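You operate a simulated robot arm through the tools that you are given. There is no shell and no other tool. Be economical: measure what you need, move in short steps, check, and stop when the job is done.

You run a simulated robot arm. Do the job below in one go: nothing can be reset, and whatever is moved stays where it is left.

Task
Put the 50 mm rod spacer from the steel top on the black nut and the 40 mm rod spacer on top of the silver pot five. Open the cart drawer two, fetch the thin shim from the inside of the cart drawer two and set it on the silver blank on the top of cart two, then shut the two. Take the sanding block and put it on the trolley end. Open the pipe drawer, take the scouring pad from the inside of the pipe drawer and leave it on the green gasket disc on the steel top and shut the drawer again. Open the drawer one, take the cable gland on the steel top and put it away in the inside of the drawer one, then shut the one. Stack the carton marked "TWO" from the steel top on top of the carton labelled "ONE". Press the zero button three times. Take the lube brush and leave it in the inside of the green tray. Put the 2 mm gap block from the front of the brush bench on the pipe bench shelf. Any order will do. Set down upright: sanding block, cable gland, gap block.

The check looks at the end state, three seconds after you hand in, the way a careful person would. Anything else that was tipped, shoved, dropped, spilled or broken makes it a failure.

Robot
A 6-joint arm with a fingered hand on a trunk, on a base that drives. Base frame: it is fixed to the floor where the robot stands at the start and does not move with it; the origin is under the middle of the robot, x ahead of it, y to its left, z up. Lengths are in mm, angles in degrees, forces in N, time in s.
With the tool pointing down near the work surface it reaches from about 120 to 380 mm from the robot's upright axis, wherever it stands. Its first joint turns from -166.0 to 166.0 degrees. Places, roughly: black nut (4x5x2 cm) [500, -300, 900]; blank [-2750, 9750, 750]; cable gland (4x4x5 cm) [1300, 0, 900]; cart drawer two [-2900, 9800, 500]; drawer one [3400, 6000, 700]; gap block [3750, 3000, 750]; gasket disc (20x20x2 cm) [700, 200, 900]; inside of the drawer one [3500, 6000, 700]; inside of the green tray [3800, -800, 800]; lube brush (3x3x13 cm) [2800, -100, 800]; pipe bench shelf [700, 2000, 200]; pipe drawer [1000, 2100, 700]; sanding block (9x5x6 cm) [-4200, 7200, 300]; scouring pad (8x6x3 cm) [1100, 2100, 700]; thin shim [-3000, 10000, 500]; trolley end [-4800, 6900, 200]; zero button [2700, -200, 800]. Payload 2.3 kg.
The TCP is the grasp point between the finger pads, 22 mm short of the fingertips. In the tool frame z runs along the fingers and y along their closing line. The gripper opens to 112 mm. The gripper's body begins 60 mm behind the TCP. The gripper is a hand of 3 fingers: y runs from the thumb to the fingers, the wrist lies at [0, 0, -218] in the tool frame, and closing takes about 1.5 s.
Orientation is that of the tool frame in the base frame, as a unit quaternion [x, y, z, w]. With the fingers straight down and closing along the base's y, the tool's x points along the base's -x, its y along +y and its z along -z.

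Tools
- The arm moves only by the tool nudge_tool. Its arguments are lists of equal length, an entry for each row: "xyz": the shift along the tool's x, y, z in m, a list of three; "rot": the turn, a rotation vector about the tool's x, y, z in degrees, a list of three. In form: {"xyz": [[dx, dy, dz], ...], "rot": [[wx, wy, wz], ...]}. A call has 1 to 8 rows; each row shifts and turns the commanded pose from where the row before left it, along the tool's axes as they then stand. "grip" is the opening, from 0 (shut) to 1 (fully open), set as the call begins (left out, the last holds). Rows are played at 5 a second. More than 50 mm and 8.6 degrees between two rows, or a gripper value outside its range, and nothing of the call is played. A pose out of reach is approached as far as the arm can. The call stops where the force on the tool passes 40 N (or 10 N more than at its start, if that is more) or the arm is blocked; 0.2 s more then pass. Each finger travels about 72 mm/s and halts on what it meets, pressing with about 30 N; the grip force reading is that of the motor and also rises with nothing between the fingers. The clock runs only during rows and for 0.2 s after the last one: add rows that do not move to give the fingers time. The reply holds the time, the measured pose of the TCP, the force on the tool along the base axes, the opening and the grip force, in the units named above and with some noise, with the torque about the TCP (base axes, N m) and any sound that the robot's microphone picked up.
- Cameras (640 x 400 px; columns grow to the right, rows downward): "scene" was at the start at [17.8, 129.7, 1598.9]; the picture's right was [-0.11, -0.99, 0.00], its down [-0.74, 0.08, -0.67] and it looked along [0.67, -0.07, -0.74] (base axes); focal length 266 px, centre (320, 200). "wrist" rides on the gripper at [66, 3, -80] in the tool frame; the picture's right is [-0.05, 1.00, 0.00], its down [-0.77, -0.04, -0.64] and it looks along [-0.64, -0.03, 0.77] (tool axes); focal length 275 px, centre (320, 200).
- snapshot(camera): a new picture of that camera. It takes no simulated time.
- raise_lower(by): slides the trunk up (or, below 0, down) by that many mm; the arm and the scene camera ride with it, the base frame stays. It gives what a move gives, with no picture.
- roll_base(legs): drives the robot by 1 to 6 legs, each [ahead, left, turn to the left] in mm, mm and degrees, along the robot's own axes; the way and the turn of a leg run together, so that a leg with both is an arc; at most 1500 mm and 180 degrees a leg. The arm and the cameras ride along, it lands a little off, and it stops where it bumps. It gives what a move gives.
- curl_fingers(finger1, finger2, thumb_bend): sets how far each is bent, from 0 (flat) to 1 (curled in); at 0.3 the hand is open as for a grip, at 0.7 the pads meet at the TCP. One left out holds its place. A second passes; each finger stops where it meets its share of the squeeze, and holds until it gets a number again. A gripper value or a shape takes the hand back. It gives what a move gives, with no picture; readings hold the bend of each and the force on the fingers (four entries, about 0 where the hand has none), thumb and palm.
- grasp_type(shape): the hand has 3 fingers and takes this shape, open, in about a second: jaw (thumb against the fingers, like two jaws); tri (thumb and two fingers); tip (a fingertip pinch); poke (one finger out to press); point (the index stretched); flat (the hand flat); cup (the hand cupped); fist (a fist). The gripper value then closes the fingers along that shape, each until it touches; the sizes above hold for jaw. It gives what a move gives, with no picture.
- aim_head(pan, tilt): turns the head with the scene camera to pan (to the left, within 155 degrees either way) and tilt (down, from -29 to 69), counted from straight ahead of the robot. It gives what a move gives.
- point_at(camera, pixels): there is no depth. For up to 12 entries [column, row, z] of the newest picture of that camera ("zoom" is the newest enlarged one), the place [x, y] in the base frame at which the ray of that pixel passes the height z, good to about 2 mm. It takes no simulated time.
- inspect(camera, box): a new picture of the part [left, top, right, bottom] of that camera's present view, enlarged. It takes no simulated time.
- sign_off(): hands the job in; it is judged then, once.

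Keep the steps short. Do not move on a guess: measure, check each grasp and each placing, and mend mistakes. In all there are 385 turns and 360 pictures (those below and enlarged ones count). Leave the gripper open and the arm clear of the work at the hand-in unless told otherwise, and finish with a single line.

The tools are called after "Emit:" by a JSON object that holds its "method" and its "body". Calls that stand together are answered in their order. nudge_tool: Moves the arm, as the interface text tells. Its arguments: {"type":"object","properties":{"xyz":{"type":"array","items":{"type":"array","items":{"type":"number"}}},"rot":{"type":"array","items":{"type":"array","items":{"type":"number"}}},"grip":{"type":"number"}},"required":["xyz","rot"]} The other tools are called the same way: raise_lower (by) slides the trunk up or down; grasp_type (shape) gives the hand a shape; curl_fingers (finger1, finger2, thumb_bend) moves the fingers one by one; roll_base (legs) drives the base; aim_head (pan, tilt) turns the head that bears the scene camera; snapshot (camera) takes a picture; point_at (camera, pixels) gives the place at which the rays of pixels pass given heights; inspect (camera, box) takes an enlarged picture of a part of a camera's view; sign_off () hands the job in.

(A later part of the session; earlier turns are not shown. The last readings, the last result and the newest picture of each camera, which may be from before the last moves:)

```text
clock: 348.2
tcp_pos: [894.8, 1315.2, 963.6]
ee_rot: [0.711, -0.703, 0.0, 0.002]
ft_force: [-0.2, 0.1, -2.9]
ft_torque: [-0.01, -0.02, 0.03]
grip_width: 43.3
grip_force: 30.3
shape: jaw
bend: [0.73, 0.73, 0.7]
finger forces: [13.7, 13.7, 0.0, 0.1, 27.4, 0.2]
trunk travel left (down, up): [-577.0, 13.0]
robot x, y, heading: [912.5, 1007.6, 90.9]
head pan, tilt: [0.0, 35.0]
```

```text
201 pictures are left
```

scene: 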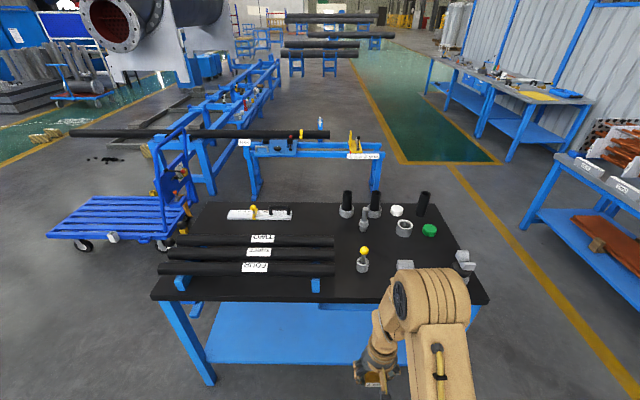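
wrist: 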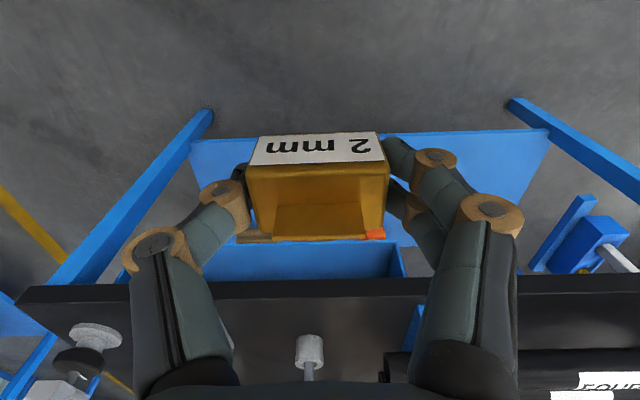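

Lower the trunk in two steps and view the shelf.

Emit:
{"method": "raise_lower", "body": {"by": -400}}

Emit:
{"method": "raise_lower", "body": {"by": -120}}

Emit:
{"method": "snapshot", "body": {"camera": "scene"}}

Emit:
{"method": "snapshot", "body": {"camera": "wrist"}}

```text
clock: 352.0
tcp_pos: [895.9, 1317.2, 564.5]
ee_rot: [0.711, -0.703, 0.0, 0.001]
ft_force: [-0.2, 0.8, -2.8]
ft_torque: [-0.01, 0.02, -0.04]
grip_width: 43.2
grip_force: 30.1
shape: jaw
bend: [0.73, 0.73, 0.7]
finger forces: [13.7, 13.8, 0.1, 0.1, 27.4, 0.1]
trunk travel left (down, up): [-177.0, 413.0]
robot x, y, heading: [910.9, 1005.6, 91.0]
head pan, tilt: [0.0, 35.0]
```

```text
clock: 353.5
tcp_pos: [895.9, 1314.9, 445.0]
ee_rot: [0.712, -0.702, -0.001, 0.001]
ft_force: [0.1, 0.2, -4.1]
ft_torque: [0.02, -0.01, 0.03]
grip_width: 43.3
grip_force: 29.8
shape: jaw
bend: [0.73, 0.73, 0.7]
finger forces: [13.7, 13.8, 0.1, 0.0, 27.4, 0.0]
trunk travel left (down, up): [-57.0, 533.0]
robot x, y, heading: [913.5, 1005.3, 90.8]
head pan, tilt: [0.0, 35.0]
```

```text
200 pictures are left
```

scene: 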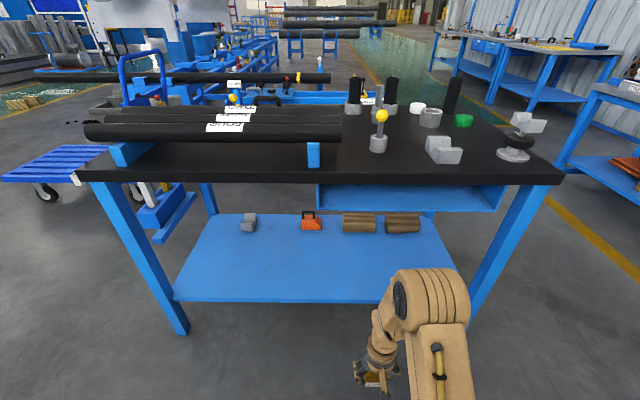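

```text
199 pictures are left
```

wrist: 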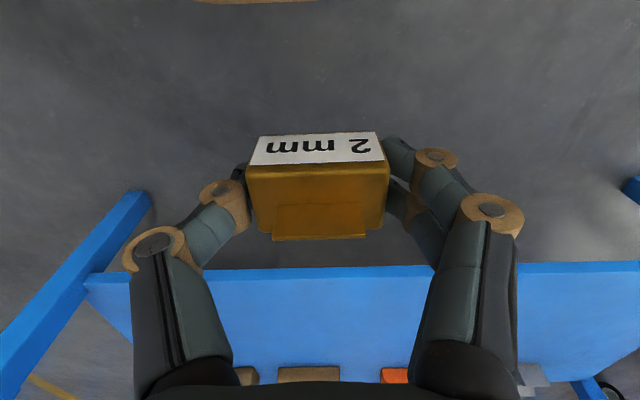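

Shelf front edge: scene row 300, wrist row 268. Triangulate its height.

Emit:
{"method": "point_at", "body": {"camera": "scene", "pixels": [[310, 297, 150], [310, 297, 200], [310, 297, 250], [310, 297, 300], [172, 297, 220], [455, 297, 220], [360, 225, 220], [310, 215, 220]]}}

Emit:
{"method": "point_at", "body": {"camera": "wrist", "pixels": [[330, 270, 150], [330, 270, 200], [330, 270, 250], [330, 270, 300]]}}

```text
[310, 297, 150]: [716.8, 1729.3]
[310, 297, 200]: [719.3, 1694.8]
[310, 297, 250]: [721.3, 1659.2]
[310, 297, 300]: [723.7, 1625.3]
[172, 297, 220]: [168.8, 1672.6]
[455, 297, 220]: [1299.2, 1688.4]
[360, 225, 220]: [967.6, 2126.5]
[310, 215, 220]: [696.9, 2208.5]
```

```text
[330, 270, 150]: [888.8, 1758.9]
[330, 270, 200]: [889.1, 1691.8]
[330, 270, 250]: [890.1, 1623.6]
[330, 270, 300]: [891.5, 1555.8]
```

Shelf at z≈195, front edge y≈1697. Lower 45 more and drive in 410 mm; hand passes over the shelf at z≈400.

Emit:
{"method": "raise_lower", "body": {"by": -45}}

Emit:
{"method": "roll_base", "body": {"legs": [[405, 0, 0]]}}

Emit:
{"method": "snapshot", "body": {"camera": "scene"}}

Emit:
{"method": "snapshot", "body": {"camera": "wrist"}}

```text
clock: 354.4
tcp_pos: [896.2, 1316.3, 398.9]
ee_rot: [0.711, -0.703, 0.0, 0.002]
ft_force: [-0.4, 0.5, -3.7]
ft_torque: [0.03, -0.02, -0.01]
grip_width: 43.3
grip_force: 30.2
shape: jaw
bend: [0.73, 0.73, 0.7]
finger forces: [13.8, 13.7, 0.1, 0.0, 27.4, 0.1]
trunk travel left (down, up): [-12.0, 578.0]
robot x, y, heading: [912.5, 1007.1, 90.6]
head pan, tilt: [0.0, 35.0]
```

```text
clock: 356.6
tcp_pos: [893.4, 1637.0, 399.5]
ee_rot: [0.711, -0.703, 0.007, 0.009]
ft_force: [-0.9, 0.3, -3.1]
ft_torque: [0.03, 0.03, 0.01]
grip_width: 43.3
grip_force: 30.5
shape: jaw
bend: [0.73, 0.73, 0.7]
finger forces: [13.7, 13.8, 0.0, 0.0, 27.5, 0.0]
trunk travel left (down, up): [-12.0, 578.0]
robot x, y, heading: [906.4, 1339.1, 90.8]
head pan, tilt: [0.0, 35.0]
stopped in leg 1: the robot was blocked; the commanded pose is now the measured one
```

```text
198 pictures are left
```

scene: 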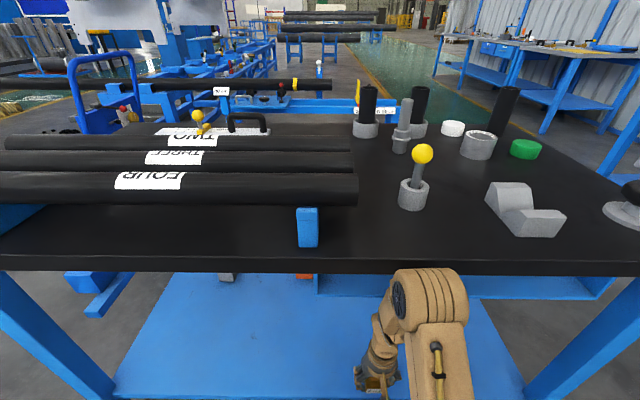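

```text
197 pictures are left
```

wrist: 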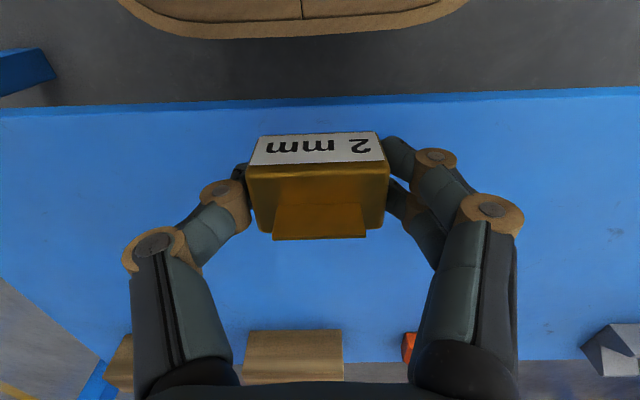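

Blocked: likely my elbow against the bench top edge. Nothing looks shifted. Back off 70, stretch the arm lower and further so the elbow drops.

Emit:
{"method": "roll_base", "body": {"legs": [[-70, 0, 0]]}}

Emit:
{"method": "nudge_tool", "body": {"xyz": [[-0.02, 0, 0.02], [-0.03, 0, 0.03], [-0.03, 0, 0.03], [-0.03, 0, 0.03], [-0.02, 0, 0.02], [0, 0, 0]], "rot": [[0, 0, 0], [0, 0, 0], [0, 0, 0], [0, 0, 0], [0, 0, 0], [0, 0, 0]]}}

Emit:
{"method": "snapshot", "body": {"camera": "scene"}}

Emit:
{"method": "snapshot", "body": {"camera": "wrist"}}

```text
clock: 357.6
tcp_pos: [894.6, 1574.2, 396.6]
ee_rot: [0.711, -0.703, 0.009, 0.01]
ft_force: [-0.2, 0.0, -3.3]
ft_torque: [0.0, -0.02, 0.01]
grip_width: 43.2
grip_force: 29.4
shape: jaw
bend: [0.73, 0.73, 0.7]
finger forces: [13.7, 13.7, 0.0, 0.1, 27.5, 0.0]
trunk travel left (down, up): [-12.0, 578.0]
robot x, y, heading: [908.8, 1274.0, 91.0]
head pan, tilt: [0.0, 35.0]
```

```text
clock: 358.8
tcp_pos: [893.0, 1697.7, 265.7]
ee_rot: [0.709, -0.705, 0.008, 0.01]
ft_force: [1.3, -10.6, 31.0]
ft_torque: [-0.17, 0.03, 0.01]
grip_width: 45.4
grip_force: 30.4
shape: jaw
bend: [0.75, 0.75, 0.71]
finger forces: [16.8, 16.9, 0.1, 0.1, 33.7, 0.0]
trunk travel left (down, up): [-12.0, 578.0]
robot x, y, heading: [906.3, 1276.2, 90.8]
head pan, tilt: [0.0, 35.0]
stopped in row 6: the force on the tool passed its limit (the readings are from after the stop); the commanded pose is now the measured one
```

```text
196 pictures are left
```

scene: 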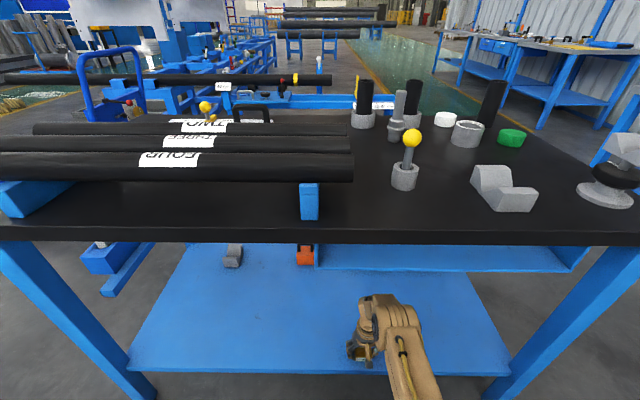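

```text
195 pictures are left
```

wrist: 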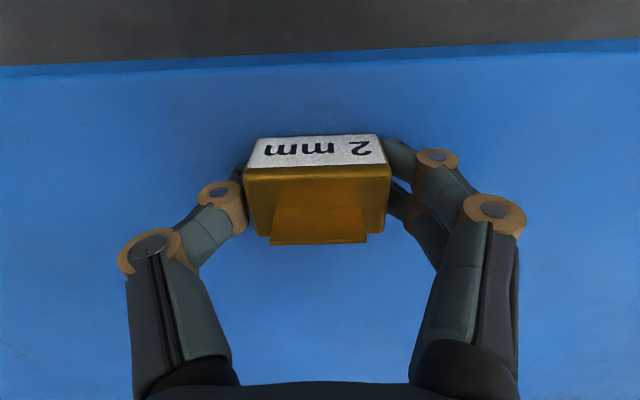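

Touched the shelf at TCP 266, so the shelf is at z≈240. Lift 20, extend 30, roll ahead 45.

Emit:
{"method": "nudge_tool", "body": {"xyz": [[0, 0, -0.02], [-0.02, 0, -0.005], [-0.015, 0, 0], [0, 0, 0]], "rot": [[0, 0, 0], [0, 0, 0], [0, 0, 0], [0, 0, 0]]}}

Emit:
{"method": "roll_base", "body": {"legs": [[45, 0, 0]]}}

Emit:
{"method": "snapshot", "body": {"camera": "wrist"}}

Emit:
{"method": "snapshot", "body": {"camera": "scene"}}

```text
clock: 359.8
tcp_pos: [891.4, 1733.6, 287.2]
ee_rot: [0.709, -0.705, 0.01, 0.011]
ft_force: [0.3, 0.0, -3.0]
ft_torque: [0.01, -0.03, 0.02]
grip_width: 44.4
grip_force: 29.7
shape: jaw
bend: [0.74, 0.74, 0.71]
finger forces: [14.4, 14.4, 0.0, 0.1, 28.6, 0.0]
trunk travel left (down, up): [-12.0, 578.0]
robot x, y, heading: [906.9, 1274.6, 90.7]
head pan, tilt: [0.0, 35.0]
```

```text
clock: 360.7
tcp_pos: [891.1, 1778.4, 287.5]
ee_rot: [0.71, -0.704, 0.01, 0.011]
ft_force: [0.2, 0.4, -4.8]
ft_torque: [0.02, -0.02, -0.01]
grip_width: 44.6
grip_force: 29.7
shape: jaw
bend: [0.74, 0.74, 0.71]
finger forces: [14.4, 14.3, 0.1, 0.0, 28.7, 0.0]
trunk travel left (down, up): [-12.0, 578.0]
robot x, y, heading: [906.5, 1322.7, 90.6]
head pan, tilt: [0.0, 35.0]
```

```text
194 pictures are left
```

wrist: 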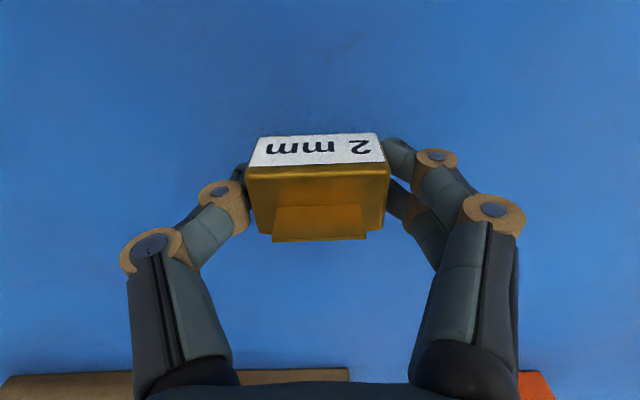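

```text
193 pictures are left
```

scene: 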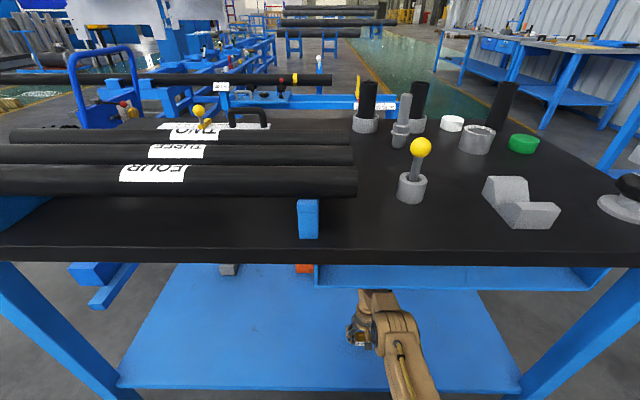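

Well over the shelf. Lower gently to contact.

Emit:
{"method": "nudge_tool", "body": {"xyz": [[0, 0, 0.008], [0, 0, 0.006], [0, 0, 0]], "rot": [[0, 0, 0], [0, 0, 0], [0, 0, 0]]}}

Emit:
{"method": "nudge_tool", "body": {"xyz": [[0, 0, 0.002], [0, 0, 0.002], [0, 0, 0]], "rot": [[0, 0, 0], [0, 0, 0], [0, 0, 0]]}}

```text
clock: 361.5
tcp_pos: [892.9, 1777.9, 275.2]
ee_rot: [0.71, -0.704, 0.01, 0.01]
ft_force: [-0.1, -0.3, -3.5]
ft_torque: [0.02, 0.01, 0.02]
grip_width: 44.4
grip_force: 29.9
shape: jaw
bend: [0.74, 0.74, 0.71]
finger forces: [14.4, 14.5, 0.0, 0.0, 28.7, 0.1]
trunk travel left (down, up): [-12.0, 578.0]
robot x, y, heading: [906.8, 1315.5, 90.5]
head pan, tilt: [0.0, 35.0]
```

```text
clock: 362.3
tcp_pos: [891.3, 1776.5, 269.5]
ee_rot: [0.71, -0.704, 0.011, 0.011]
ft_force: [-0.5, 0.2, -3.4]
ft_torque: [0.0, 0.01, -0.01]
grip_width: 44.4
grip_force: 29.9
shape: jaw
bend: [0.74, 0.74, 0.71]
finger forces: [14.4, 14.3, 0.0, 0.1, 28.6, 0.0]
trunk travel left (down, up): [-12.0, 578.0]
robot x, y, heading: [905.7, 1317.9, 90.7]
head pan, tilt: [0.0, 35.0]
```

Emit:
{"method": "nudge_tool", "body": {"xyz": [[0, 0, 0.0015], [0, 0, 0.0015], [0, 0, 0]], "rot": [[0, 0, 0], [0, 0, 0], [0, 0, 0]]}}

Emit:
{"method": "nudge_tool", "body": {"xyz": [[0, 0, 0.001], [0, 0, 0]], "rot": [[0, 0, 0], [0, 0, 0]]}}

```text
clock: 363.1
tcp_pos: [892.0, 1778.3, 268.8]
ee_rot: [0.71, -0.704, 0.009, 0.01]
ft_force: [0.6, -1.8, 13.9]
ft_torque: [0.0, 0.02, 0.04]
grip_width: 44.7
grip_force: 30.8
shape: jaw
bend: [0.74, 0.74, 0.71]
finger forces: [14.5, 14.8, 0.0, 0.0, 29.9, 0.1]
trunk travel left (down, up): [-12.0, 578.0]
robot x, y, heading: [905.8, 1322.5, 90.7]
head pan, tilt: [0.0, 35.0]
```

```text
clock: 363.7
tcp_pos: [891.9, 1777.6, 267.8]
ee_rot: [0.709, -0.705, 0.008, 0.009]
ft_force: [-1.0, -1.1, 24.8]
ft_torque: [-0.03, 0.01, -0.02]
grip_width: 44.5
grip_force: 29.8
shape: jaw
bend: [0.74, 0.74, 0.71]
finger forces: [15.7, 16.0, 0.0, 0.0, 30.9, 0.0]
trunk travel left (down, up): [-12.0, 578.0]
robot x, y, heading: [907.5, 1321.1, 90.6]
head pan, tilt: [0.0, 35.0]
```

On the shelf. Release, rise, and check.

Emit:
{"method": "nudge_tool", "body": {"xyz": [[0, 0, -0.002], [0, 0, 0], [0, 0, 0], [0, 0, 0], [0, 0, 0], [0, 0, 0]], "rot": [[0, 0, 0], [0, 0, 0], [0, 0, 0], [0, 0, 0], [0, 0, 0], [0, 0, 0]], "grip": 1}}

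Emit:
{"method": "nudge_tool", "body": {"xyz": [[0, 0, -0.02], [0, 0, -0.025], [0, 0, -0.025], [0, 0, 0]], "rot": [[0, 0, 0], [0, 0, 0], [0, 0, 0], [0, 0, 0]]}}

Emit:
{"method": "snapshot", "body": {"camera": "wrist"}}

```text
clock: 364.2
tcp_pos: [889.6, 1779.3, 267.8]
ee_rot: [0.71, -0.704, 0.009, 0.01]
ft_force: [0.0, -1.3, 0.6]
ft_torque: [0.01, -0.01, -0.02]
grip_width: 112.1
grip_force: 0.1
shape: jaw
bend: [0.3, 0.3, 0.3]
finger forces: [0.1, 0.1, 0.0, 0.0, 0.0, 0.0]
trunk travel left (down, up): [-12.0, 578.0]
robot x, y, heading: [907.0, 1319.6, 90.8]
head pan, tilt: [0.0, 35.0]
stopped in row 2: the force on the tool passed its limit (the readings are from after the stop); the commanded pose is now the measured one
```

```text
clock: 365.4
tcp_pos: [891.9, 1748.4, 305.6]
ee_rot: [0.708, -0.704, 0.041, 0.043]
ft_force: [0.3, 0.4, -0.6]
ft_torque: [0.02, 0.0, 0.03]
grip_width: 112.1
grip_force: 0.1
shape: jaw
bend: [0.3, 0.3, 0.3]
finger forces: [0.0, 0.0, 0.1, 0.0, 0.0, 0.0]
trunk travel left (down, up): [-12.0, 578.0]
robot x, y, heading: [907.6, 1317.3, 90.7]
head pan, tilt: [0.0, 35.0]
stopped in row 4: the arm was blocked; the commanded pose is now the measured one
```

```text
192 pictures are left
```

wrist: 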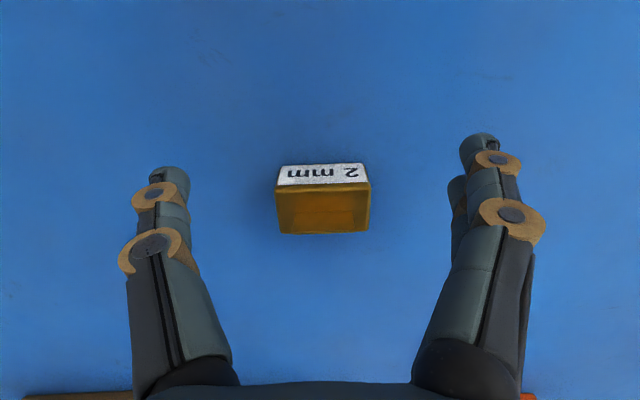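

Block stands upright on the shelf. My elbow touches the bench top above, so I roll straight back; the fingers straddle the block and pass it.

Emit:
{"method": "roll_base", "body": {"legs": [[-250, 0, 0]]}}

Emit:
{"method": "snapshot", "body": {"camera": "scene"}}

Emit:
{"method": "snapshot", "body": {"camera": "wrist"}}

```text
clock: 367.3
tcp_pos: [893.8, 1505.1, 314.9]
ee_rot: [0.709, -0.703, 0.032, 0.034]
ft_force: [0.3, -0.3, 0.7]
ft_torque: [0.01, -0.01, -0.01]
grip_width: 112.1
grip_force: 0.0
shape: jaw
bend: [0.3, 0.3, 0.3]
finger forces: [0.0, 0.0, 0.0, 0.0, 0.0, 0.1]
trunk travel left (down, up): [-12.0, 578.0]
robot x, y, heading: [907.8, 1068.9, 90.8]
head pan, tilt: [0.0, 35.0]
```

```text
191 pictures are left
```

scene: 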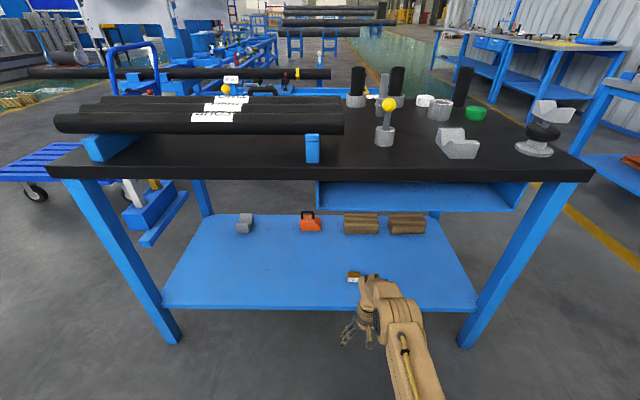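

```text
190 pictures are left
```

wrist: 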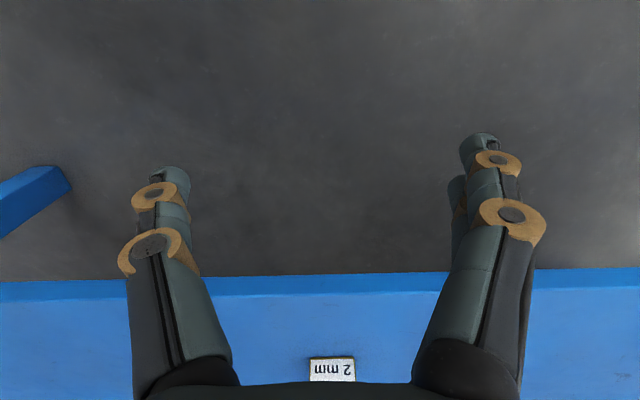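

Good. Right the hand, raise the trunk, and drive round the right end to the far side of the pipe bench, looking for the drawer.

Emit:
{"method": "nudge_tool", "body": {"xyz": [[0.03, 0, -0.03], [0.03, 0, -0.03], [0.03, 0, -0.03], [0.03, 0, -0.03], [0, 0, 0]], "rot": [[0, -2.6, 0], [0, -2.7, 0], [0, 0, 0], [0, 0, 0], [0, 0, 0]]}}

Emit:
{"method": "raise_lower", "body": {"by": 400}}

Emit:
{"method": "roll_base", "body": {"legs": [[0, -950, 0], [1400, 0, 0]]}}

Emit:
{"method": "aim_head", "body": {"pan": 80, "tilt": 35}}

Emit:
{"method": "snapshot", "body": {"camera": "scene"}}

```text
clock: 368.5
tcp_pos: [895.4, 1389.8, 438.1]
ee_rot: [0.71, -0.704, -0.001, 0.001]
ft_force: [-0.6, -0.8, 0.3]
ft_torque: [-0.01, -0.01, 0.0]
grip_width: 111.7
grip_force: 0.0
shape: jaw
bend: [0.3, 0.3, 0.3]
finger forces: [0.1, 0.0, 0.0, 0.0, 0.0, 0.0]
trunk travel left (down, up): [-12.0, 578.0]
robot x, y, heading: [913.2, 1068.7, 90.7]
head pan, tilt: [0.0, 35.0]
```

```text
clock: 372.3
tcp_pos: [895.2, 1389.2, 838.5]
ee_rot: [0.71, -0.704, -0.001, 0.001]
ft_force: [-0.5, 0.2, -0.1]
ft_torque: [0.01, 0.01, 0.03]
grip_width: 111.9
grip_force: 0.0
shape: jaw
bend: [0.3, 0.3, 0.3]
finger forces: [0.0, 0.0, 0.1, 0.0, 0.1, 0.0]
trunk travel left (down, up): [-412.0, 178.0]
robot x, y, heading: [908.1, 1063.7, 90.8]
head pan, tilt: [0.0, 35.0]
```

```text
clock: 383.9
tcp_pos: [1818.3, 2811.0, 838.8]
ee_rot: [0.711, -0.703, 0.0, 0.001]
ft_force: [0.1, 0.0, 0.2]
ft_torque: [0.01, 0.0, 0.02]
grip_width: 111.8
grip_force: 0.0
shape: jaw
bend: [0.3, 0.3, 0.3]
finger forces: [0.0, 0.1, 0.0, 0.0, 0.0, 0.0]
trunk travel left (down, up): [-412.0, 178.0]
robot x, y, heading: [1841.4, 2486.0, 90.9]
head pan, tilt: [0.0, 35.0]
```

```text
clock: 385.4
tcp_pos: [1819.0, 2810.9, 836.9]
ee_rot: [0.711, -0.703, 0.0, 0.001]
ft_force: [-0.4, 0.9, 0.5]
ft_torque: [-0.03, -0.02, 0.02]
grip_width: 112.2
grip_force: 0.0
shape: jaw
bend: [0.3, 0.3, 0.3]
finger forces: [0.1, 0.1, 0.0, 0.0, 0.1, 0.1]
trunk travel left (down, up): [-412.0, 178.0]
robot x, y, heading: [1837.1, 2486.6, 91.0]
head pan, tilt: [80.0, 35.0]
```

```text
189 pictures are left
```

scene: 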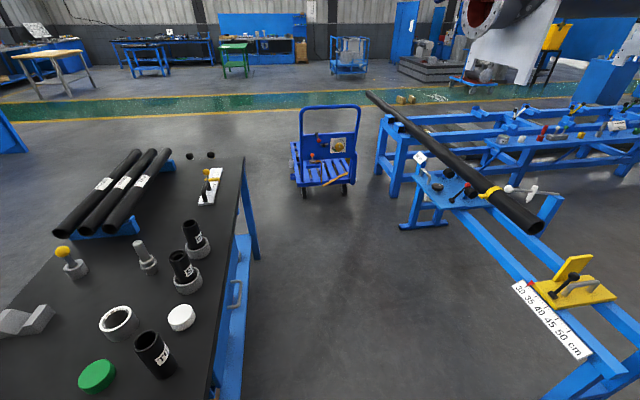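

A handle shows at (235,295) on the +y side of the bench. Measure it and the free lane.

Emit:
{"method": "inspect", "body": {"camera": "scene", "box": [200, 240, 280, 390]}}

Emit:
{"method": "point_at", "body": {"camera": "scene", "pixels": [[237, 294, 700], [520, 305, 600], [440, 215, 600], [540, 230, 750], [430, 222, 0], [245, 160, 800], [215, 395, 800]]}}

```text
2.67 times, centred on (240, 315) of scene
```

zoom: 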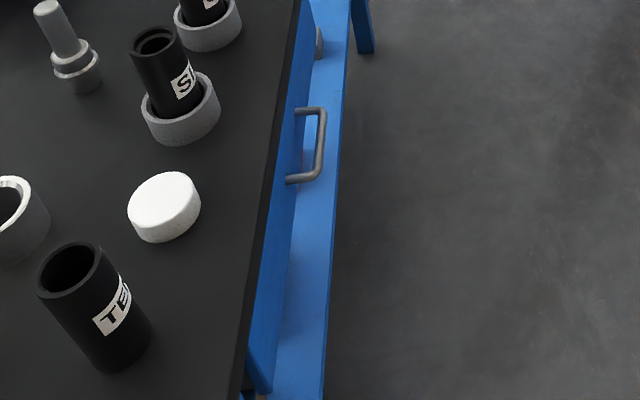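

```text
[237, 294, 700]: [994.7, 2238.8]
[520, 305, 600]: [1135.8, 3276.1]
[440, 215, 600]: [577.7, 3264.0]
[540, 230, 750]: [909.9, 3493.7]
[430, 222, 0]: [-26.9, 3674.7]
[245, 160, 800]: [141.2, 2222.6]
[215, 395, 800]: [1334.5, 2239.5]
```

Handle bar at about (995,2250), z≈700, bench edge y≈2240; lane 1 m wide. I plan to hook the bar with the thumb from outside. Drive in facing -y.

Emit:
{"method": "roll_base", "body": {"legs": [[230, 0, 0], [0, 0, 179], [0, -850, 0]]}}

Emit:
{"method": "aim_head", "body": {"pan": 0, "tilt": 50}}

Emit:
{"method": "snapshot", "body": {"camera": "scene"}}

Emit:
{"method": "snapshot", "body": {"camera": "wrist"}}

```text
clock: 398.5
tcp_pos: [978.2, 2429.5, 839.1]
ee_rot: [0.724, 0.689, 0.001, 0.0]
ft_force: [-0.3, -0.3, 0.5]
ft_torque: [0.03, -0.01, 0.02]
grip_width: 111.8
grip_force: 0.0
shape: jaw
bend: [0.3, 0.3, 0.3]
finger forces: [0.0, 0.0, 0.0, 0.0, 0.0, 0.1]
trunk travel left (down, up): [-412.0, 178.0]
robot x, y, heading: [981.6, 2754.7, -92.4]
head pan, tilt: [80.0, 35.0]
```

```text
clock: 400.0
tcp_pos: [978.3, 2429.0, 837.6]
ee_rot: [0.725, 0.689, 0.001, 0.0]
ft_force: [0.1, 0.3, -0.7]
ft_torque: [0.05, 0.02, 0.02]
grip_width: 111.9
grip_force: 0.0
shape: jaw
bend: [0.3, 0.3, 0.3]
finger forces: [0.0, 0.0, 0.1, 0.0, 0.0, 0.1]
trunk travel left (down, up): [-412.0, 178.0]
robot x, y, heading: [982.1, 2755.1, -92.5]
head pan, tilt: [0.0, 50.0]
```

```text
187 pictures are left
```

scene: 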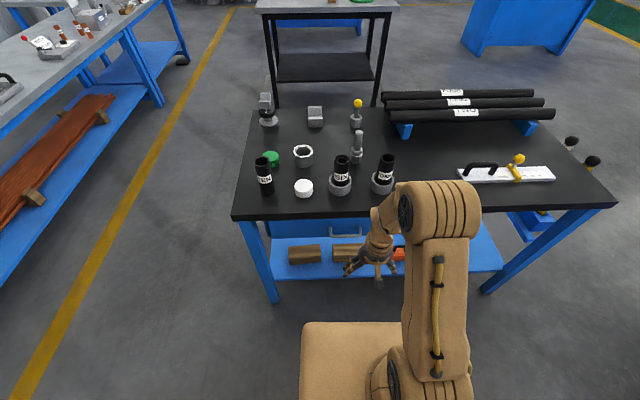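

```text
186 pictures are left
```

wrist: 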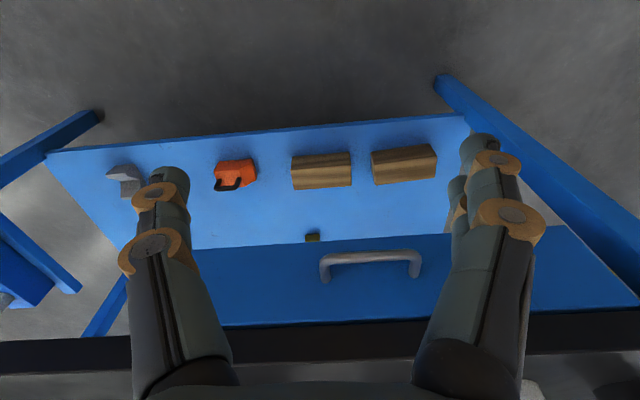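

Handle seen in wrist at (371,254), scene (345,234). Triangulate.

Emit:
{"method": "inspect", "body": {"camera": "scene", "box": [315, 215, 375, 250]}}

Emit:
{"method": "inspect", "body": {"camera": "wrist", "box": [290, 225, 450, 325]}}

Emit:
{"method": "point_at", "body": {"camera": "wrist", "pixels": [[371, 254, 740], [371, 254, 700], [371, 254, 660]]}}

Emit:
{"method": "point_at", "body": {"camera": "scene", "pixels": [[345, 234, 740], [345, 234, 700], [345, 234, 660], [320, 212, 800], [320, 220, 800]]}}

```text
10.67 times, centred on (345, 232) of scene
```

zoom: 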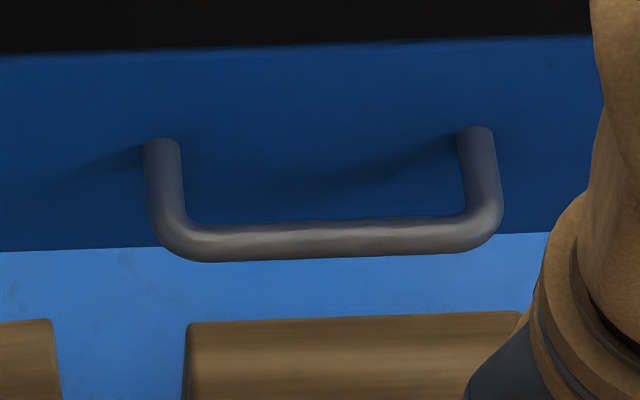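

```text
4.00 times, centred on (370, 275) of wrist
```

zoom: 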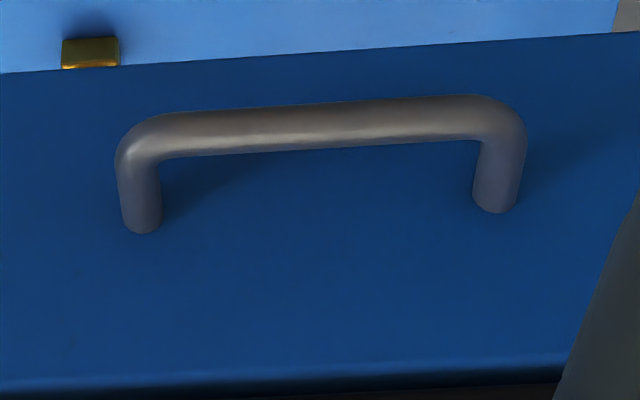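

```text
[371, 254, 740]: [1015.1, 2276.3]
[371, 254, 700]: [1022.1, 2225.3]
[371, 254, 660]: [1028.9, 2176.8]
```

```text
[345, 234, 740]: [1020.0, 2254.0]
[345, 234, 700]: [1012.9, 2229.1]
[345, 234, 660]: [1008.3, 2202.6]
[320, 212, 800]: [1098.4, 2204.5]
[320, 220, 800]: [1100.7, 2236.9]
```

Bar at about (1018,2250,723). Turn the hand 92° so the thumb faces the drawer, then tilt the thumb side 15° in.

Emit:
{"method": "nudge_tool", "body": {"xyz": [[0, 0, 0], [0, 0, 0], [0, 0, 0], [0, 0, 0], [0, 0, 0], [0, 0, 0], [0, 0, 0]], "rot": [[0, 0, -8.4], [0, 0, -8.4], [0, 0, -8.4], [0, 0, -8.4], [0, 0, -8.4], [0, 0, -8.4], [0, 0, -8.4]]}}

Emit:
{"method": "nudge_tool", "body": {"xyz": [[0, 0, 0], [0, 0, 0], [0, 0, 0], [0, 0, 0], [0, 0, 0], [0, 0, 0], [0, 0, 0]], "rot": [[0, 0, -8.4], [0, 0, -8.4], [0, 0, -8.4], [0, 0, -8.4], [7.5, 0, 0], [7.5, 0, 0], [0, 0, 0]]}}

Emit:
{"method": "snapshot", "body": {"camera": "wrist"}}

Emit:
{"method": "snapshot", "body": {"camera": "scene"}}

```text
clock: 401.6
tcp_pos: [979.9, 2430.8, 838.5]
ee_rot: [0.291, 0.957, 0.0, 0.001]
ft_force: [-0.2, 0.4, 0.0]
ft_torque: [-0.04, -0.01, -0.02]
grip_width: 112.0
grip_force: 0.0
shape: jaw
bend: [0.3, 0.3, 0.3]
finger forces: [0.1, 0.0, 0.1, 0.0, 0.1, 0.1]
trunk travel left (down, up): [-412.0, 178.0]
robot x, y, heading: [979.8, 2753.2, -92.5]
head pan, tilt: [0.0, 50.0]
```

```text
clock: 403.2
tcp_pos: [1009.5, 2450.0, 818.7]
ee_rot: [0.004, 0.996, -0.093, 0.015]
ft_force: [0.3, -0.2, -1.0]
ft_torque: [-0.01, 0.0, 0.01]
grip_width: 112.0
grip_force: 0.1
shape: jaw
bend: [0.3, 0.3, 0.3]
finger forces: [0.0, 0.0, 0.0, 0.0, 0.1, 0.0]
out of reach, approached as far as the arm can: row 3, 4, 6
trunk travel left (down, up): [-412.0, 178.0]
robot x, y, heading: [985.2, 2752.5, -92.7]
head pan, tilt: [0.0, 50.0]
```

```text
183 pictures are left
```

wrist: 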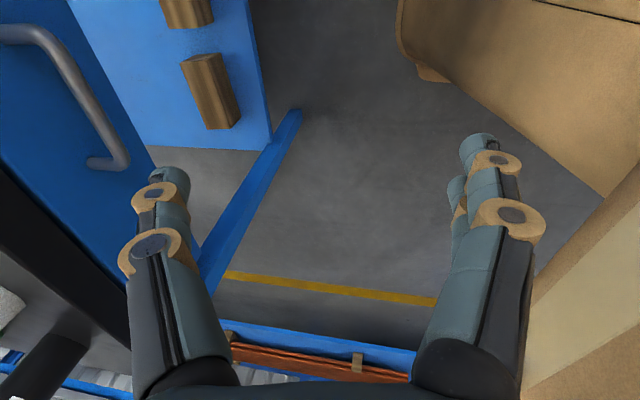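

```text
182 pictures are left
```

scene: 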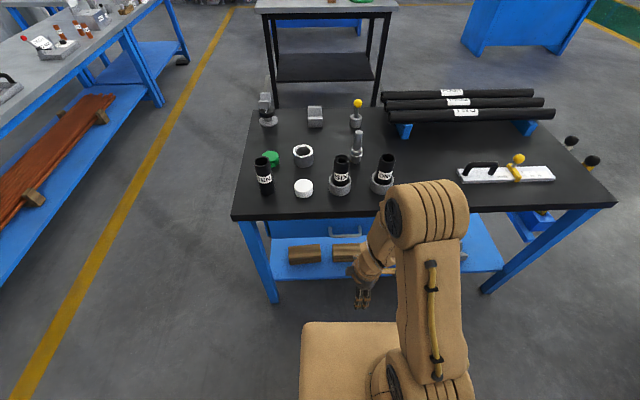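

Hand turned with about 11° tilt. Move toward the bar, staying above it (tip ≈748).

Emit:
{"method": "nudge_tool", "body": {"xyz": [[-0.002, -0.034, 0.0217], [-0.002, -0.034, 0.0217], [-0.002, -0.034, 0.0217], [-0.002, -0.0343, 0.0217], [0, 0, 0]], "rot": [[0, 0, 0], [0, 0, 0], [0, 0, 0], [0, 0, 0], [0, 0, 0]]}}

Emit:
{"method": "snapshot", "body": {"camera": "wrist"}}

Emit:
{"method": "inspect", "body": {"camera": "scene", "box": [300, 190, 420, 300]}}

```text
clock: 404.4
tcp_pos: [1007.8, 2292.5, 772.8]
ee_rot: [0.007, 0.991, -0.13, -0.005]
ft_force: [0.8, 4.0, 0.1]
ft_torque: [0.07, 0.0, 0.0]
grip_width: 111.1
grip_force: 0.1
shape: jaw
bend: [0.3, 0.3, 0.32]
finger forces: [0.1, 0.1, 0.1, 0.0, 4.1, 0.0]
out of reach, approached as far as the arm can: row 1
trunk travel left (down, up): [-412.0, 178.0]
robot x, y, heading: [982.0, 2753.2, -92.4]
head pan, tilt: [0.0, 50.0]
```

```text
181 pictures are left
```

wrist: 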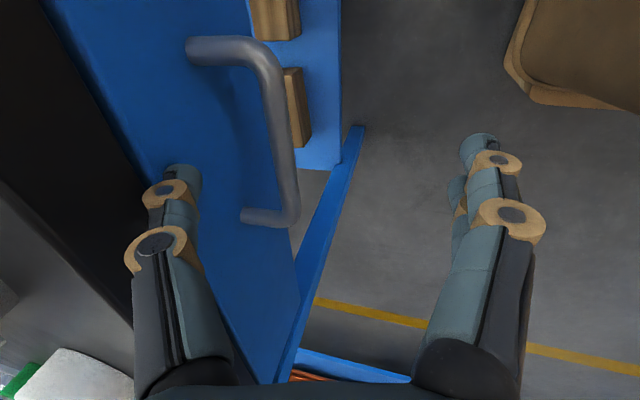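

```text
3.64 times, centred on (360, 245) of scene
```

zoom: 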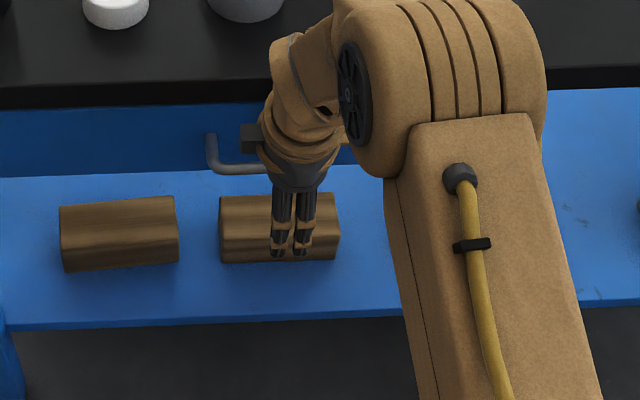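

The thumb tip touches the drawer face, the bar lies to its right. Back off 9 mm, shift 10 mm in x, then lower 58 mm into the gap.

Emit:
{"method": "nudge_tool", "body": {"xyz": [[-0.01, 0.009, -0.002], [0, 0.004, 0.0145], [0, 0.004, 0.0145], [0, 0, 0]], "rot": [[0, 0, 0], [0, 0, 0], [0, 0, 0], [0, 0, 0]]}}

Emit:
{"method": "snapshot", "body": {"camera": "wrist"}}

```text
clock: 405.4
tcp_pos: [1016.9, 2299.3, 743.3]
ee_rot: [0.004, 0.991, -0.131, 0.0]
ft_force: [0.9, 0.4, -0.1]
ft_torque: [-0.03, 0.03, 0.02]
grip_width: 112.0
grip_force: 0.1
shape: jaw
bend: [0.3, 0.3, 0.3]
finger forces: [0.0, 0.1, 0.0, 0.0, 0.0, 0.1]
trunk travel left (down, up): [-412.0, 178.0]
robot x, y, heading: [984.5, 2750.5, -92.3]
head pan, tilt: [0.0, 50.0]
```

```text
179 pictures are left
```

wrist: 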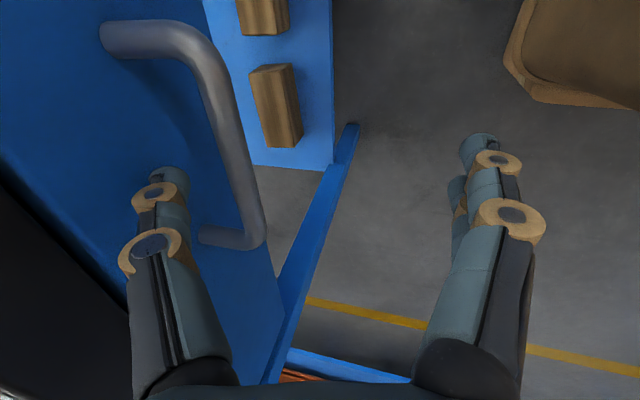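

Thumb descends neatly between bar and drawer front. Lower 32 mm more.

Emit:
{"method": "nudge_tool", "body": {"xyz": [[0, 0.003, 0.0145], [0, 0.003, 0.0145], [0, 0, 0]], "rot": [[0, 0, 0], [0, 0, 0], [0, 0, 0]]}}

Emit:
{"method": "snapshot", "body": {"camera": "wrist"}}

```text
clock: 406.2
tcp_pos: [1016.8, 2297.7, 714.3]
ee_rot: [0.005, 0.991, -0.131, 0.0]
ft_force: [-0.5, 0.2, 0.4]
ft_torque: [-0.02, 0.01, -0.03]
grip_width: 111.6
grip_force: 0.1
shape: jaw
bend: [0.3, 0.3, 0.3]
finger forces: [0.0, 0.0, 0.0, 0.0, 0.0, 0.0]
trunk travel left (down, up): [-412.0, 178.0]
robot x, y, heading: [980.4, 2753.9, -92.5]
head pan, tilt: [0.0, 50.0]
```

```text
178 pictures are left
```

wrist: 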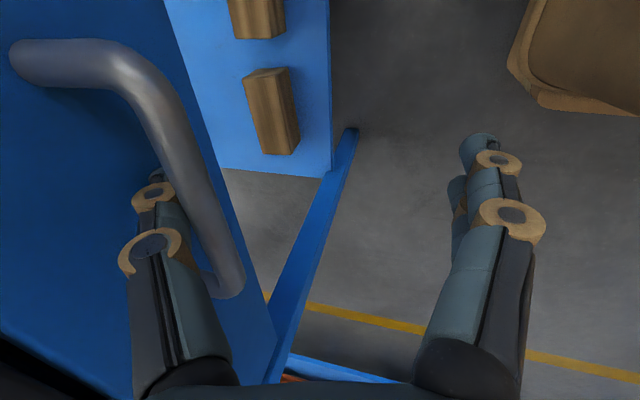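

Hooked. Pull by rolling back 60 mm first.

Emit:
{"method": "roll_base", "body": {"legs": [[-60, 0, 0]]}}

Emit:
{"method": "snapshot", "body": {"camera": "wrist"}}

```text
clock: 407.2
tcp_pos: [1019.5, 2358.5, 714.5]
ee_rot: [0.004, 0.991, -0.13, 0.001]
ft_force: [0.3, 0.2, 0.2]
ft_torque: [0.02, 0.03, 0.0]
grip_width: 112.1
grip_force: 0.1
shape: jaw
bend: [0.3, 0.3, 0.3]
finger forces: [0.0, 0.0, 0.0, 0.1, 0.0, 0.0]
trunk travel left (down, up): [-412.0, 178.0]
robot x, y, heading: [984.9, 2813.7, -92.4]
head pan, tilt: [0.0, 50.0]
```

```text
177 pictures are left
```

wrist: 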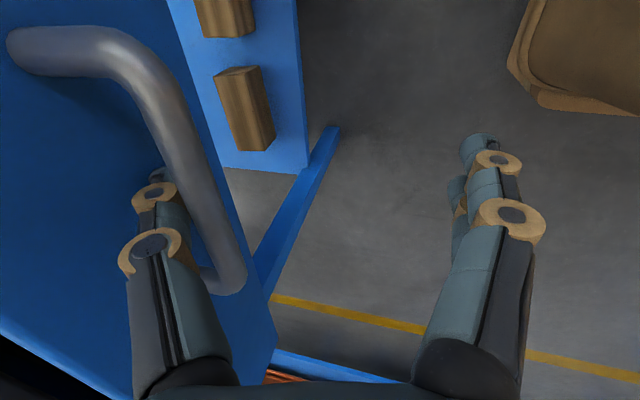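

The drawer follows. Pull 170 mm more.

Emit:
{"method": "roll_base", "body": {"legs": [[-170, 0, 0]]}}

Emit:
{"method": "snapshot", "body": {"camera": "wrist"}}

Emit:
{"method": "snapshot", "body": {"camera": "scene"}}

```text
clock: 408.6
tcp_pos: [1027.6, 2528.0, 715.2]
ee_rot: [0.003, 0.992, -0.13, 0.001]
ft_force: [0.7, 0.4, -0.2]
ft_torque: [-0.03, -0.02, 0.01]
grip_width: 112.2
grip_force: 0.1
shape: jaw
bend: [0.3, 0.3, 0.3]
finger forces: [0.0, 0.0, 0.0, 0.0, 0.0, 0.0]
trunk travel left (down, up): [-412.0, 178.0]
robot x, y, heading: [993.7, 2988.4, -92.4]
head pan, tilt: [0.0, 50.0]
```

```text
176 pictures are left
```

wrist: 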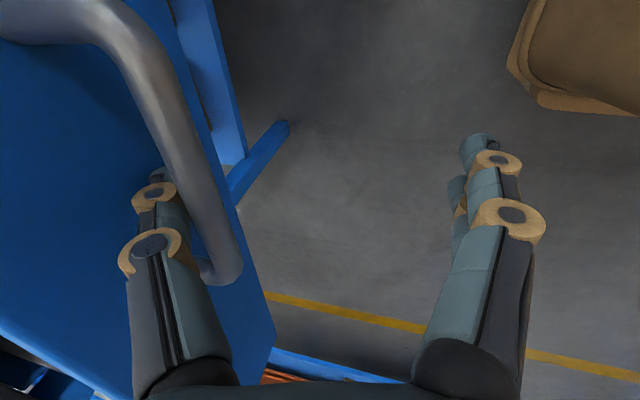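

```text
175 pictures are left
```

scene: 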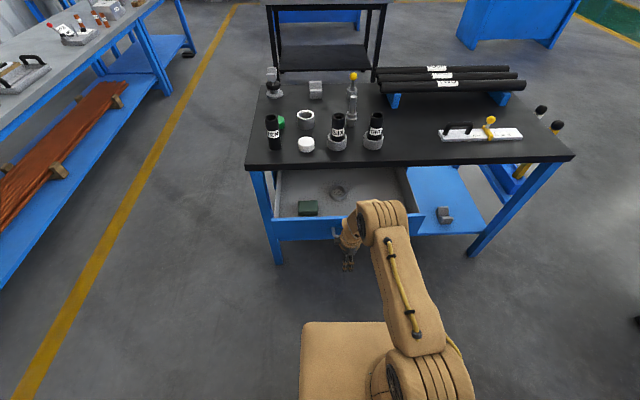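

Drawer is open about 230 mm; the green pad is at scene (308,208). Lift the thumb out straight up, then restore hand orientation.

Emit:
{"method": "nudge_tool", "body": {"xyz": [[0, -0.0078, -0.029], [0, -0.0078, -0.029], [0, -0.0078, -0.029], [0, -0.0078, -0.029], [0, 0, 0]], "rot": [[0, 0, 0], [0, 0, 0], [0, 0, 0], [0, 0, 0], [0, 0, 0]]}}

Emit:
{"method": "nudge_tool", "body": {"xyz": [[0, 0, 0], [0, 0, 0], [0, 0, 0], [0, 0, 0], [0, 0, 0], [0, 0, 0], [0, 0, 0]], "rot": [[-7.5, 0, 0], [-7.5, 0, 0], [0, 0, 8.4], [0, 0, 8.4], [0, 0, 8.4], [0, 0, 8.4], [0, 0, 8.4]]}}

Emit:
{"method": "nudge_tool", "body": {"xyz": [[0, 0, 0], [0, 0, 0], [0, 0, 0], [0, 0, 0], [0, 0, 0], [0, 0, 0], [0, 0, 0]], "rot": [[0, 0, 8.4], [0, 0, 8.4], [0, 0, 8.4], [0, 0, 8.4], [0, 0, 8.4], [0, 0, 8.4], [0, 0, 0]]}}

Emit:
{"method": "snapshot", "body": {"camera": "scene"}}

Emit:
{"method": "snapshot", "body": {"camera": "wrist"}}

```text
clock: 409.8
tcp_pos: [1032.4, 2530.3, 832.4]
ee_rot: [0.006, 0.991, -0.132, -0.005]
ft_force: [0.2, 0.4, 0.0]
ft_torque: [0.03, 0.04, 0.0]
grip_width: 112.0
grip_force: 0.0
shape: jaw
bend: [0.3, 0.3, 0.3]
finger forces: [0.1, 0.0, 0.0, 0.0, 0.0, 0.0]
out of reach, approached as far as the arm can: row 4
trunk travel left (down, up): [-412.0, 178.0]
robot x, y, heading: [988.3, 2982.1, -92.8]
head pan, tilt: [0.0, 50.0]
```

```text
clock: 411.4
tcp_pos: [1080.7, 2578.4, 810.0]
ee_rot: [0.362, 0.932, 0.0, 0.0]
ft_force: [-0.1, 0.6, 0.6]
ft_torque: [-0.02, 0.01, 0.02]
grip_width: 111.7
grip_force: 0.1
shape: jaw
bend: [0.3, 0.3, 0.3]
finger forces: [0.1, 0.0, 0.1, 0.0, 0.1, 0.0]
out of reach, approached as far as the arm can: row 1, 2
trunk travel left (down, up): [-412.0, 178.0]
robot x, y, heading: [993.6, 2983.1, -92.5]
head pan, tilt: [0.0, 50.0]
```

```text
clock: 413.0
tcp_pos: [1078.8, 2578.9, 808.6]
ee_rot: [0.725, 0.689, 0.001, 0.001]
ft_force: [0.4, 0.0, -0.1]
ft_torque: [0.02, 0.03, -0.01]
grip_width: 112.0
grip_force: 0.1
shape: jaw
bend: [0.3, 0.3, 0.3]
finger forces: [0.0, 0.0, 0.0, 0.1, 0.0, 0.0]
trunk travel left (down, up): [-412.0, 178.0]
robot x, y, heading: [990.8, 2984.2, -92.4]
head pan, tilt: [0.0, 50.0]
```

```text
174 pictures are left
```

scene: 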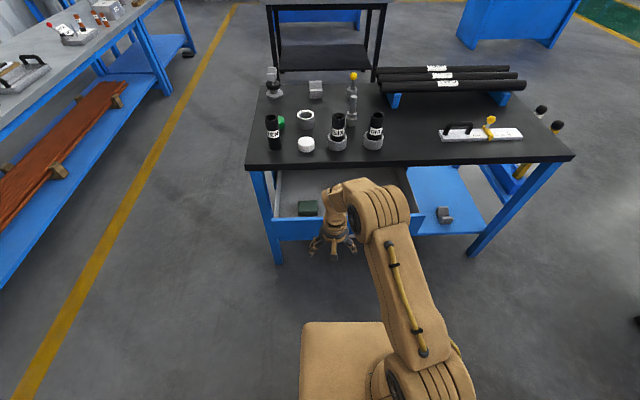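

```text
173 pictures are left
```

wrist: 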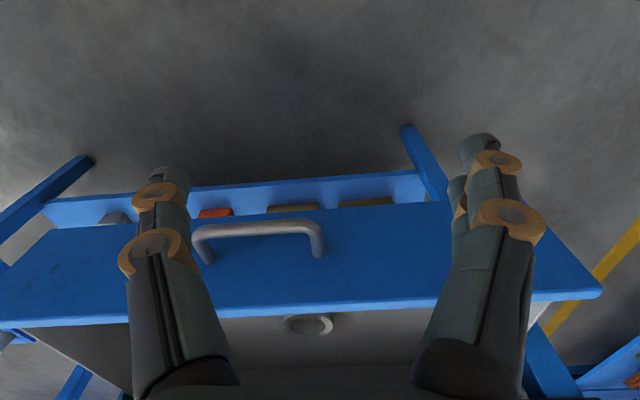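

Emit:
{"method": "inspect", "body": {"camera": "scene", "box": [265, 160, 425, 250]}}

Emit:
{"method": "point_at", "body": {"camera": "scene", "pixels": [[308, 208, 680], [308, 208, 700], [308, 208, 720], [275, 220, 760], [424, 213, 760], [275, 220, 730], [340, 190, 680]]}}

```text
4.00 times, centred on (345, 205) of scene
```

zoom: 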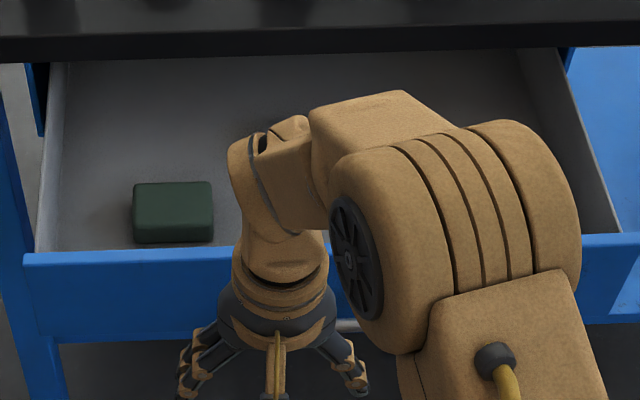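

```text
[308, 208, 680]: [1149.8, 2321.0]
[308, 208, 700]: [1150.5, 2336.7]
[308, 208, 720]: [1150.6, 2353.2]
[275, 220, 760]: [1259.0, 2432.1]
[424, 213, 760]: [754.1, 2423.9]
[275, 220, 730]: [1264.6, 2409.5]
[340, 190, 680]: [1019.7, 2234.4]
```

Pad ≈ (1150,2337); drawer front at y≈2430. Raise the hand 30 and drive 235 ahead, 90 left.

Emit:
{"method": "nudge_tool", "body": {"xyz": [[0.01, 0, -0.04], [0.01, 0, -0.02], [0, 0, 0]], "rot": [[0, 0, 0], [0, 0, 0], [0, 0, 0]]}}

Emit:
{"method": "roll_base", "body": {"legs": [[0, 90, 2.4], [230, 0, 0]]}}

Emit:
{"method": "snapshot", "body": {"camera": "wrist"}}

Emit:
{"method": "snapshot", "body": {"camera": "scene"}}

```text
clock: 413.8
tcp_pos: [1079.0, 2598.8, 869.0]
ee_rot: [0.725, 0.689, 0.002, 0.001]
ft_force: [-0.1, 1.2, 0.0]
ft_torque: [0.03, -0.01, -0.01]
grip_width: 111.9
grip_force: 0.1
shape: jaw
bend: [0.3, 0.3, 0.3]
finger forces: [0.0, 0.0, 0.0, 0.1, 0.0, 0.0]
trunk travel left (down, up): [-412.0, 178.0]
robot x, y, heading: [994.4, 2983.5, -92.4]
head pan, tilt: [0.0, 50.0]
```

```text
clock: 416.3
tcp_pos: [1185.4, 2371.5, 868.8]
ee_rot: [0.71, 0.705, 0.001, 0.0]
ft_force: [-0.4, 0.3, 0.2]
ft_torque: [0.0, 0.03, 0.01]
grip_width: 112.1
grip_force: 0.0
shape: jaw
bend: [0.3, 0.3, 0.3]
finger forces: [0.0, 0.0, 0.0, 0.1, 0.1, 0.1]
trunk travel left (down, up): [-412.0, 178.0]
robot x, y, heading: [1081.5, 2751.4, -90.2]
head pan, tilt: [0.0, 50.0]
```

```text
171 pictures are left
```

wrist: 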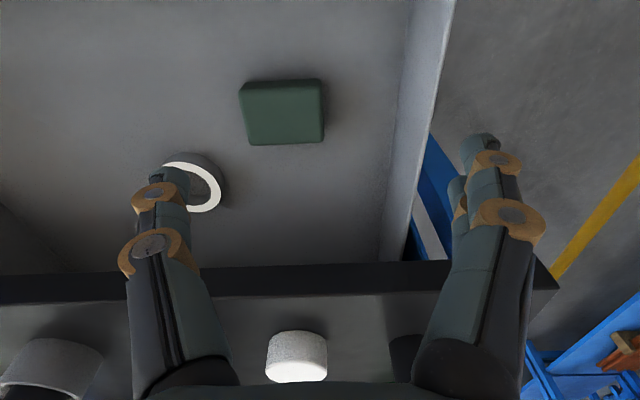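

```text
170 pictures are left
```

scene: 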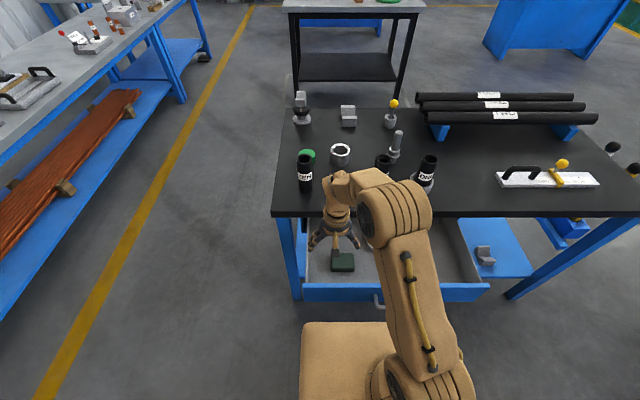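

Emit:
{"method": "inspect", "body": {"camera": "scene", "box": [300, 225, 400, 310]}}

Emit:
{"method": "inspect", "body": {"camera": "wrist", "box": [220, 60, 350, 160]}}

```text
4.71 times, centred on (350, 268) of scene
```

zoom: 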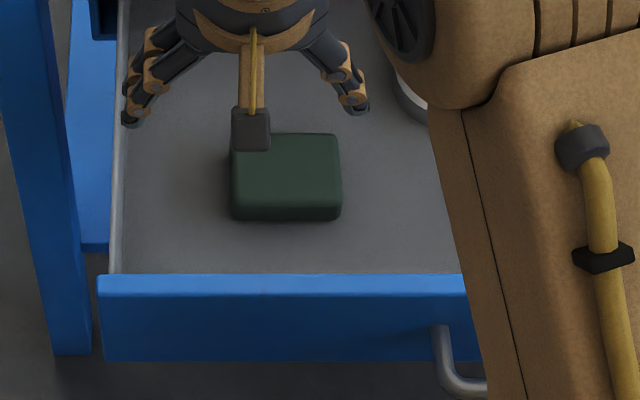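

```text
4.00 times, centred on (285, 110) of wrist
```

zoom: 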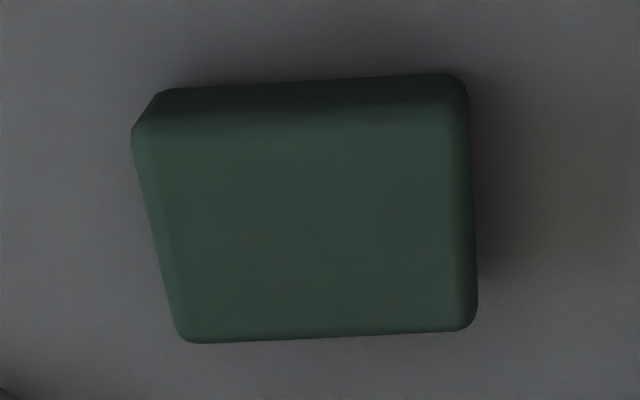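

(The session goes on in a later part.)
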